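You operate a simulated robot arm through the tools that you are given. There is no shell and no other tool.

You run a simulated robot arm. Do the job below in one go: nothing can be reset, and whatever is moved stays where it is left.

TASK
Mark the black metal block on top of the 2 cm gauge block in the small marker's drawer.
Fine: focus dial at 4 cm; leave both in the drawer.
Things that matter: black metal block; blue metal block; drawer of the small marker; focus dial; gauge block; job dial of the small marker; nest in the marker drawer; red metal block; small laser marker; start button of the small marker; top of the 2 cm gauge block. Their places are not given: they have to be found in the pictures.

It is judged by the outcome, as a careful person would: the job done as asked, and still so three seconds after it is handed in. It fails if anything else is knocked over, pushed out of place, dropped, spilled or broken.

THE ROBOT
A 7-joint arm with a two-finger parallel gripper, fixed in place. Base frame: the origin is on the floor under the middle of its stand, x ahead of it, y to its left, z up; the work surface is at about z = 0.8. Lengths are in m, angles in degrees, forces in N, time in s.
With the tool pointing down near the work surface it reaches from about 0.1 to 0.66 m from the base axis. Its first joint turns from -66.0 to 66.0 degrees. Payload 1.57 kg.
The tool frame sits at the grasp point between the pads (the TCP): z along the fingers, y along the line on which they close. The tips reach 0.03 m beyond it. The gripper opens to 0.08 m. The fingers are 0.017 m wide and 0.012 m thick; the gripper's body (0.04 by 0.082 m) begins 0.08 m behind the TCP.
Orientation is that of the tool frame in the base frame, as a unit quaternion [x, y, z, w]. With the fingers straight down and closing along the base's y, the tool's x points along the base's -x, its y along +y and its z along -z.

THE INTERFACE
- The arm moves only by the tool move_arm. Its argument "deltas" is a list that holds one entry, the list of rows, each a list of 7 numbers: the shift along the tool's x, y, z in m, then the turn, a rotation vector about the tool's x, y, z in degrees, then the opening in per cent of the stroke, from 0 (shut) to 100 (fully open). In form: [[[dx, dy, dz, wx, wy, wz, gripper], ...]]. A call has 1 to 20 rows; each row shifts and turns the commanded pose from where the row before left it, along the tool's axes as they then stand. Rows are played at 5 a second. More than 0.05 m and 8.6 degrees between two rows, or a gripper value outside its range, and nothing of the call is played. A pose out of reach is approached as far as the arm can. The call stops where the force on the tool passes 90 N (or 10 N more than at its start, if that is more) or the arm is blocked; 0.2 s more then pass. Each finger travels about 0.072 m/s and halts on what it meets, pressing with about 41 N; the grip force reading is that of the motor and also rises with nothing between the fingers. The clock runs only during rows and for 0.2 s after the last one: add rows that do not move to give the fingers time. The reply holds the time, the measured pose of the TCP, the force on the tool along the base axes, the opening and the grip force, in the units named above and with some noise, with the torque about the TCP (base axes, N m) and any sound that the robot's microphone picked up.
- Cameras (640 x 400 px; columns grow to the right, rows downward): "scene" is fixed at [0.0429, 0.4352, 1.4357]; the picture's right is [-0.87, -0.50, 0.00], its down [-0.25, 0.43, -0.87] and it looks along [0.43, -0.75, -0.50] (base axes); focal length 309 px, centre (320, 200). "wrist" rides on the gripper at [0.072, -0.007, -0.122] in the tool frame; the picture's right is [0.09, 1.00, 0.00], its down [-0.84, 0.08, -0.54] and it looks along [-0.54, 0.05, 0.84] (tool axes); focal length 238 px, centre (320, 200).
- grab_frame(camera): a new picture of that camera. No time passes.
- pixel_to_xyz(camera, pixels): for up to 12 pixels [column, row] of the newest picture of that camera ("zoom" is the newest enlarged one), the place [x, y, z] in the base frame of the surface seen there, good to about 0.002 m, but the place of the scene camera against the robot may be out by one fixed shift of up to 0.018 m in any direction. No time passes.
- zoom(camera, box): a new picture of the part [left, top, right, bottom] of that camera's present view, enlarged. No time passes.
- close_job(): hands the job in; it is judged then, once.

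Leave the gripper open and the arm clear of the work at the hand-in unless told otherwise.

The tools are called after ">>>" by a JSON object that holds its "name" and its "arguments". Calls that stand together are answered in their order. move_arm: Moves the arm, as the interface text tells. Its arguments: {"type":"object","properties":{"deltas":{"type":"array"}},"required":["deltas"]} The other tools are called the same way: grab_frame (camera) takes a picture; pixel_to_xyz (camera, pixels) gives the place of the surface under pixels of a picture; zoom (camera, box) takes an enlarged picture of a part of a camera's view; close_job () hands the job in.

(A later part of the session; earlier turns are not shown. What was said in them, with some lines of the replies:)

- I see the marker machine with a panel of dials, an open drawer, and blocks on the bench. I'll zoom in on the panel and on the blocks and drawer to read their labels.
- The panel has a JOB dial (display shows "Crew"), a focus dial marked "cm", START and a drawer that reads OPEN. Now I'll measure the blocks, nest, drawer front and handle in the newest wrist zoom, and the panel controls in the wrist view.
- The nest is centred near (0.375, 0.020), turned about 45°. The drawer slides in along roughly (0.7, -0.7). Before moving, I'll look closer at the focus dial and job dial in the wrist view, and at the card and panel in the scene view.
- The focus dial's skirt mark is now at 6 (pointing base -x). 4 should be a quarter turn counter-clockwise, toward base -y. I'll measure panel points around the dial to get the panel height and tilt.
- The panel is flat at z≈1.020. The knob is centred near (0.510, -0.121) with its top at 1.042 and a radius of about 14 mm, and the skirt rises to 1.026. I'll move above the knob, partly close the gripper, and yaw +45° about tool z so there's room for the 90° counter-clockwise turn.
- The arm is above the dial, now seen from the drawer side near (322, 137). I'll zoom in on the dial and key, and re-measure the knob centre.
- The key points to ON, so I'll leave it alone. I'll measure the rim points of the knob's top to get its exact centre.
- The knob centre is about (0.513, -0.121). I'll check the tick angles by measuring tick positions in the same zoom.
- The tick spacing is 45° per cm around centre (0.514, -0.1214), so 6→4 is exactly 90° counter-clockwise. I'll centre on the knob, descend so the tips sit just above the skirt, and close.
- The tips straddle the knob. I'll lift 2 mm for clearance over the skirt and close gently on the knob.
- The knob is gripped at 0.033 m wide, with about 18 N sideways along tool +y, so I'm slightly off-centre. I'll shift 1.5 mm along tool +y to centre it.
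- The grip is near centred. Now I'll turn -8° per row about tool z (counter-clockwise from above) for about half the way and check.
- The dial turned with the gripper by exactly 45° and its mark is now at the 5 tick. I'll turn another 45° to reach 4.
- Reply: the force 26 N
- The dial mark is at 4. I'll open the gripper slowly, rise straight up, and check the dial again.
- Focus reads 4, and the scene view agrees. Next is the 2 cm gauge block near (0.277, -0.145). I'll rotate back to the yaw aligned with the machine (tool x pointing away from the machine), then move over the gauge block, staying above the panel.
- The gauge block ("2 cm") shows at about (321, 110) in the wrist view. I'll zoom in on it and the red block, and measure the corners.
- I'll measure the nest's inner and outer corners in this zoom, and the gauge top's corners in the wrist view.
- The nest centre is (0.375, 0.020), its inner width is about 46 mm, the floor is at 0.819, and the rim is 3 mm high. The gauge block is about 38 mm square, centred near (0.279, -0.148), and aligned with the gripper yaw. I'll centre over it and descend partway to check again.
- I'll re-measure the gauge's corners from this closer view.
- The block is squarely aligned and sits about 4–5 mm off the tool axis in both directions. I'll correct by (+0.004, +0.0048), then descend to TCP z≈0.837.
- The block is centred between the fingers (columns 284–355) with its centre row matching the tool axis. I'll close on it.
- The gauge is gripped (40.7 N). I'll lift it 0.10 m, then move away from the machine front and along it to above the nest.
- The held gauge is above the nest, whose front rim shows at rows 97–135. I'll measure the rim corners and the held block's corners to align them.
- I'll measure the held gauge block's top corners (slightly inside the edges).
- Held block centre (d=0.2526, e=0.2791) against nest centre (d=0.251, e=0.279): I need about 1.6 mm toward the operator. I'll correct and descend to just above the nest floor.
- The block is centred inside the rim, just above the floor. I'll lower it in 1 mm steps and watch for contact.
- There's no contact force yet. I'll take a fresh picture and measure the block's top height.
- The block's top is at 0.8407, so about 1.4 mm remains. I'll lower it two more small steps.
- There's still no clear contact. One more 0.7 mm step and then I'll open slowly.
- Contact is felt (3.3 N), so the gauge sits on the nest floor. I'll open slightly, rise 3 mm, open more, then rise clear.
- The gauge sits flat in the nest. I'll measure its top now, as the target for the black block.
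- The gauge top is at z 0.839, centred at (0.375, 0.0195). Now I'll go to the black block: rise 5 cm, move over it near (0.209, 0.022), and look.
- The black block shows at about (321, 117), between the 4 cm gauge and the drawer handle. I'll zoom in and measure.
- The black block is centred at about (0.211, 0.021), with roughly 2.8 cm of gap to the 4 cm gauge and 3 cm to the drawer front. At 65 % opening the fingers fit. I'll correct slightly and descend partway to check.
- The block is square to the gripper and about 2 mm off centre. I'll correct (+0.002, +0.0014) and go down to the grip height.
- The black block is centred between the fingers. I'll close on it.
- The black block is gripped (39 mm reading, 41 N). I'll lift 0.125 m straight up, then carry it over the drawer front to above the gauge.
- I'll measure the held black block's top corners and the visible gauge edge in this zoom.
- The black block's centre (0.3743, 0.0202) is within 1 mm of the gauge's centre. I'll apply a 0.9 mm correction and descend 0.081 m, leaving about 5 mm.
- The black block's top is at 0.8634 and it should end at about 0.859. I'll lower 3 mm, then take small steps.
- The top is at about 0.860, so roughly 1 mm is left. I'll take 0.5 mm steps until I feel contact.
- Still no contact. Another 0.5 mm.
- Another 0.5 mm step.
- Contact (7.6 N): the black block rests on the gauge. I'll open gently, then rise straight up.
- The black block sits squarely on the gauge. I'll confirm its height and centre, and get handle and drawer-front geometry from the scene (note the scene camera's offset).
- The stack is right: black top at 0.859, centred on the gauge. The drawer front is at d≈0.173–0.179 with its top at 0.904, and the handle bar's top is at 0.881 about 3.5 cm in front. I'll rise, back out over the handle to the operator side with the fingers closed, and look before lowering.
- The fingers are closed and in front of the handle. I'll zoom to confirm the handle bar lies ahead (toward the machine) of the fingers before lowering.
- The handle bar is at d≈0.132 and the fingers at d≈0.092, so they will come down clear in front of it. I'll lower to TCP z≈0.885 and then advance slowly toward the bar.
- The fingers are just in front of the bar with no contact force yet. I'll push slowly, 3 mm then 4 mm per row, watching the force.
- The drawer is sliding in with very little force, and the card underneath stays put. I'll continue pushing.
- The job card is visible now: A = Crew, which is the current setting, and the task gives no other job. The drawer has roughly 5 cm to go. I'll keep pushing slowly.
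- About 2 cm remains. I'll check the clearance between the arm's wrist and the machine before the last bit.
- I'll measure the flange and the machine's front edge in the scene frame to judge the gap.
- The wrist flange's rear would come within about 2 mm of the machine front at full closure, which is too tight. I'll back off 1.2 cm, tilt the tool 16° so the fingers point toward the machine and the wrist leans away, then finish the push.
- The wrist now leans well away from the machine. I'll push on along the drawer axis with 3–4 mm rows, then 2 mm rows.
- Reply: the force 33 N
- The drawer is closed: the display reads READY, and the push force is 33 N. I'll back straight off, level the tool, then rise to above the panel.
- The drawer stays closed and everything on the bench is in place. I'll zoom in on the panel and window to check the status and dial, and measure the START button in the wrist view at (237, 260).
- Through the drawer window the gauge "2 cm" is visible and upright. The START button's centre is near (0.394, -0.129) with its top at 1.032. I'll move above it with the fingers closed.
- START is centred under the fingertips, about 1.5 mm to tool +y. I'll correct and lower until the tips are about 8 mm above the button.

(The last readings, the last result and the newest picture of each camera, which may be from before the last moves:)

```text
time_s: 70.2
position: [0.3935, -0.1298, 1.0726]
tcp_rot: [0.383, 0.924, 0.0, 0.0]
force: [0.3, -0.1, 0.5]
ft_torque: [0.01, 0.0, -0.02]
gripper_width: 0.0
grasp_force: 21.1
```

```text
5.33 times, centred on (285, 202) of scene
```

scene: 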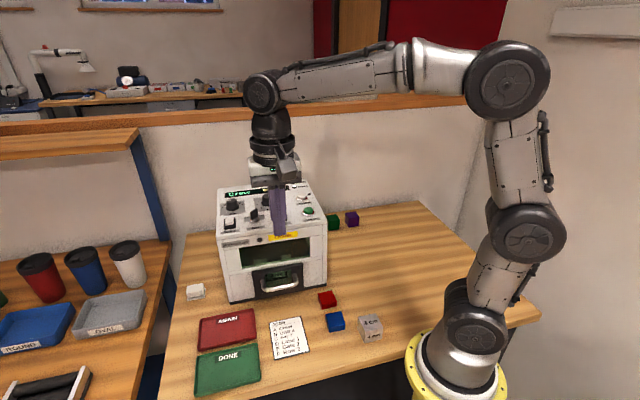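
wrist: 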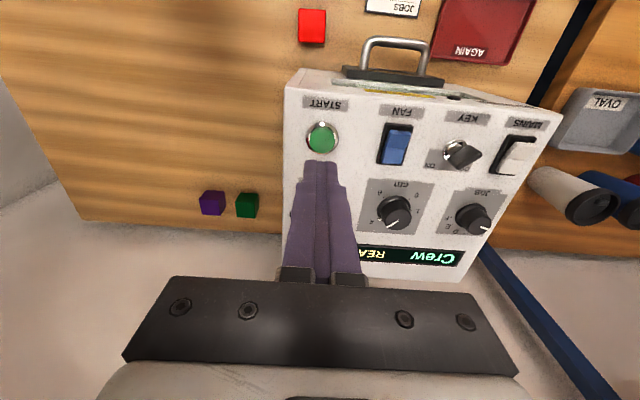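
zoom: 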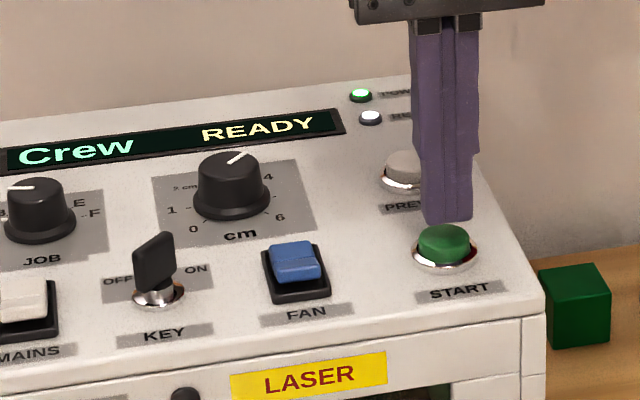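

The display shows READY, the dial is at 4, and the fingertips are above START. I'll press down in small steps.

>>> {"name": "move_arm", "arguments": {"deltas": [[[0, 0, 0.005, 0, 0, 0, 0], [0, 0, 0.003, 0, 0, 0, 0], [0, 0, 0.0015, 0, 0, 0, 0], [0, 0, 0.001, 0, 0, 0, 0], [0, 0, 0.001, 0, 0, 0, 0], [0, 0, 0.001, 0, 0, 0, 0]]]}}

>>> {"name": "zoom", "arguments": {"camera": "scene", "box": [205, 165, 345, 255]}}

```text
time_s: 71.6
position: [0.3944, -0.1304, 1.0598]
tcp_rot: [0.382, 0.924, 0.001, 0.0]
force: [0.3, 0.5, 1.8]
ft_torque: [0.06, -0.03, 0.03]
gripper_width: 0.0001
grasp_force: 21.7
heard: click
```

```text
4.44 times, centred on (275, 210) of scene
```

zoom: 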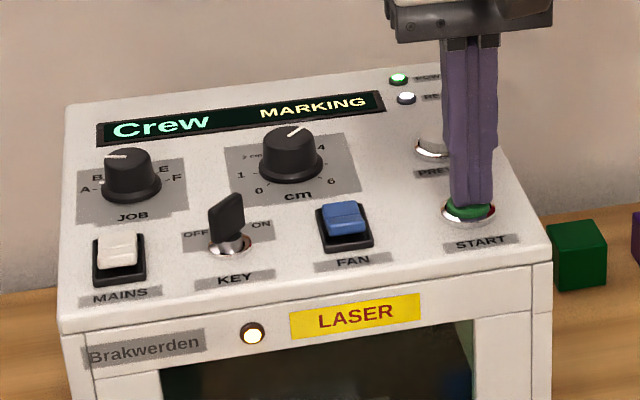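

A click was heard and the display reads MARKING with the laser lamp lit. I'll lift straight off the button and wait.

>>> {"name": "move_arm", "arguments": {"deltas": [[[0, 0, -0.005, 0, 0, 0, 0], [0, 0, -0.02, 0, 0, 0, 0], [0, 0, -0.04, 0, 0, 0, 0], [0, 0, -0.04, 0, 0, 0, 0], [0, 0, 0, 0, 0, 0, 0], [0, 0, 0, 0, 0, 0, 0], [0, 0, 0, 0, 0, 0, 0], [0, 0, 0, 0, 0, 0, 0], [0, 0, 0, 0, 0, 0, 0], [0, 0, 0, 0, 0, 0, 0], [0, 0, 0, 0, 0, 0, 0], [0, 0, 0, 0, 0, 0, 0]]]}}

>>> {"name": "zoom", "arguments": {"camera": "scene", "box": [205, 165, 345, 305]}}

```text
time_s: 74.2
position: [0.3913, -0.1308, 1.1628]
tcp_rot: [0.382, 0.924, 0.0, 0.0]
force: [0.8, 0.2, 0.8]
ft_torque: [0.01, 0.02, 0.02]
gripper_width: 0.0
grasp_force: 21.6
```

```text
2.86 times, centred on (275, 235) of scene
```

zoom: 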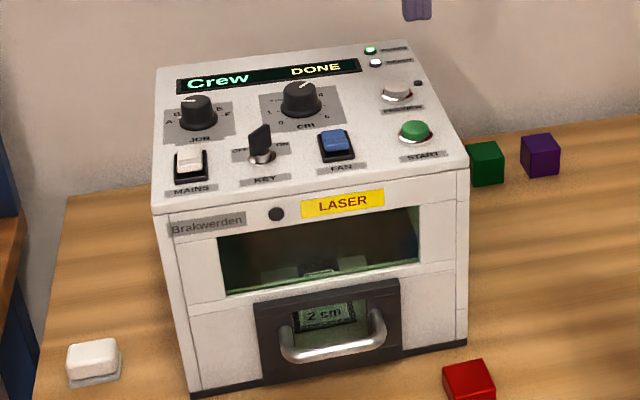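

The display now reads DONE. I'll look through the window for the mark on the black block.

>>> {"name": "zoom", "arguments": {"camera": "scene", "box": [245, 235, 315, 295]}}

>>> {"name": "grab_frame", "arguments": {"camera": "wrist"}}

>>> {"name": "grab_frame", "arguments": {"camera": "scene"}}

```text
6.67 times, centred on (280, 265) of scene
```

zoom: 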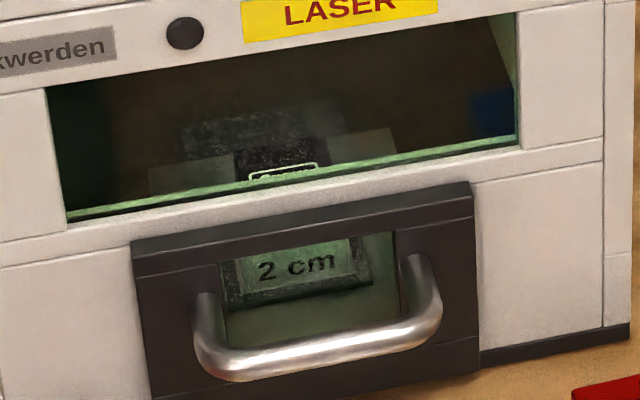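

```text
taken
```

wrist: 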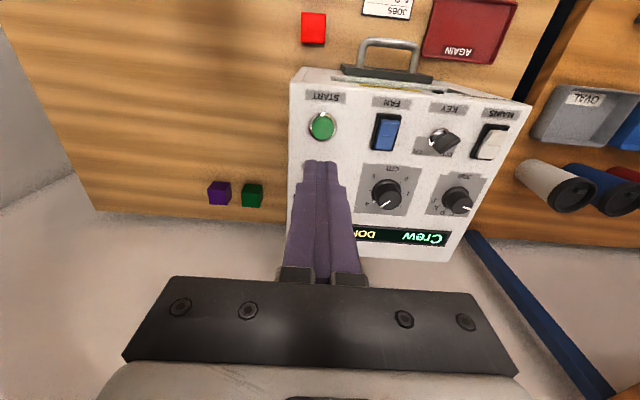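

```text
taken
```

scene: 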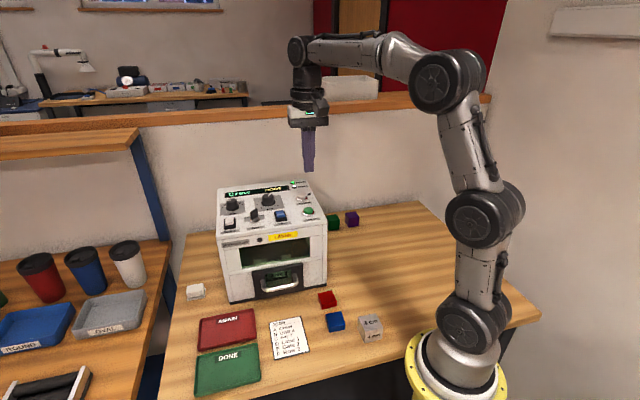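

A crisp light frame is visible on the black block's top through the window. I'll move the arm clear to the operator side, open the gripper, and look into the window once more with the wrist camera.

>>> {"name": "move_arm", "arguments": {"deltas": [[[0.0243, 0.0105, 0, 0, 0, 0, 0], [0.0243, 0.0105, 0, 0, 0, 0, 0], [0.0243, 0.0105, 0, 0, 0, 0, 0], [0.0243, 0.0105, 0, 0, 0, 0, 20], [0.0243, 0.0105, 0, 0, 0, 0, 40], [0.0243, 0.0105, 0, 0, 0, 0, 60], [0.0243, 0.0105, 0, 0, 0, 0, 80], [0.0243, 0.0105, 0, 0, 0, 0, 100], [0.0243, 0.0105, 0, 0, 0, 0, 100], [0, 0, 0.03, 0, 0, 0, 100], [0, 0, 0.03, 0, 0, 0, 100], [0, 0, 0, 0, 0, 0, 100], [0, 0, 0, 0, 0, 0, 100]]]}}

>>> {"name": "grab_frame", "arguments": {"camera": "wrist"}}

>>> {"name": "zoom", "arguments": {"camera": "wrist", "box": [260, 130, 380, 250]}}

>>> {"name": "grab_frame", "arguments": {"camera": "scene"}}

```text
time_s: 77.0
position: [0.3059, 0.0927, 1.105]
tcp_rot: [0.382, 0.924, 0.001, 0.0]
force: [-0.3, -0.2, -0.5]
ft_torque: [-0.01, -0.01, 0.0]
gripper_width: 0.0801
grasp_force: 0.0
```

```text
taken
```

wrist: 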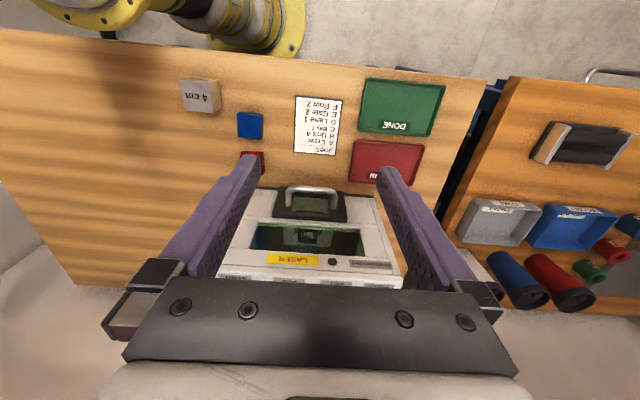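

```text
3.33 times, centred on (320, 190) of wrist
```

zoom: 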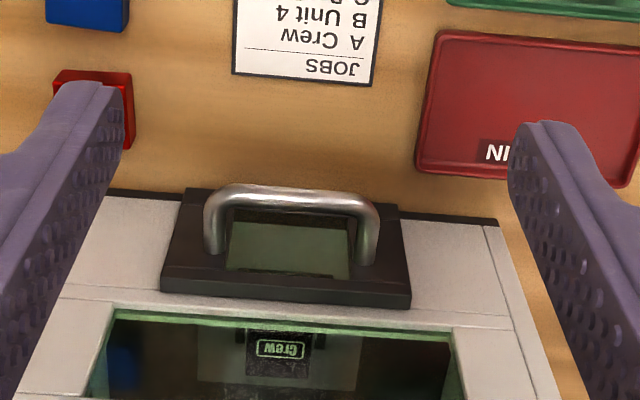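

```text
taken
```

scene: 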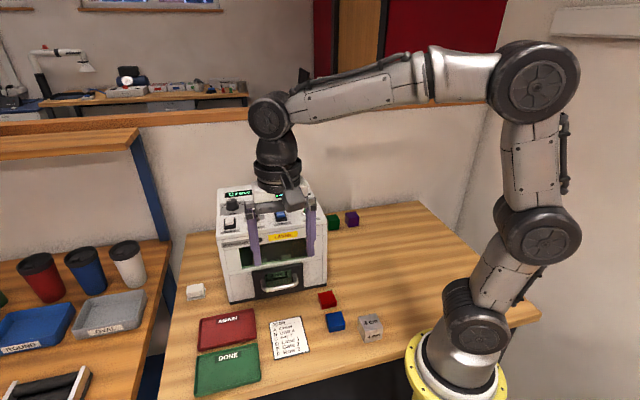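

A crisp "Crew" mark is visible on the black block, which still sits on the gauge inside the closed drawer. The gripper is open. I'll raise the arm a bit further clear before handing in.

>>> {"name": "move_arm", "arguments": {"deltas": [[[0, 0, -0.04, 0, 0, 0, 100], [0, 0, -0.04, 0, 0, 0, 100], [0, 0, -0.04, 0, 0, 0, 100], [0, 0, 0, 0, 0, 0, 100], [0, 0, 0, 0, 0, 0, 100]]]}}

>>> {"name": "grab_frame", "arguments": {"camera": "scene"}}

```text
time_s: 78.2
position: [0.3057, 0.0904, 1.2229]
tcp_rot: [0.383, 0.924, 0.0, 0.0]
force: [-0.3, -0.1, 0.1]
ft_torque: [-0.02, 0.02, 0.0]
gripper_width: 0.0799
grasp_force: 0.0
```

```text
taken
```

scene: 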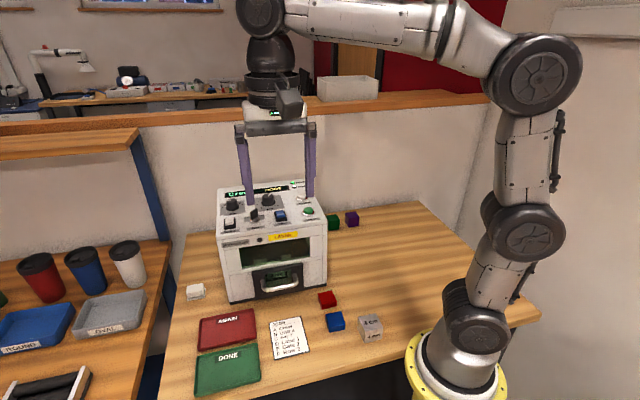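

The arm is clear with the gripper open. The focus dial is at 4 cm, the black block is marked on the 2 cm gauge in the drawer, and the other objects are where they were. I'm handing in the job.

>>> {"name": "close_job", "arguments": {}}

```text
The job is handed in.
```

The black metal block is marked, and it and the 2 cm gauge block are still stacked in the marker's drawer. I've handed the job in.

- **Focus:** I turned the focus dial from 6 cm to 4 cm before marking.
- **Mark:** The display went from MARKING to DONE. Through the window, a crisp "Crew" shows on top of the black block. You named no job, so I left the job dial where it was: "Crew" on the display, job A on the card.
- **End state:** The drawer is closed, the gripper is open and the arm is raised clear. The red and blue blocks, the 4 cm gauge and the trays look undisturbed in the last picture.
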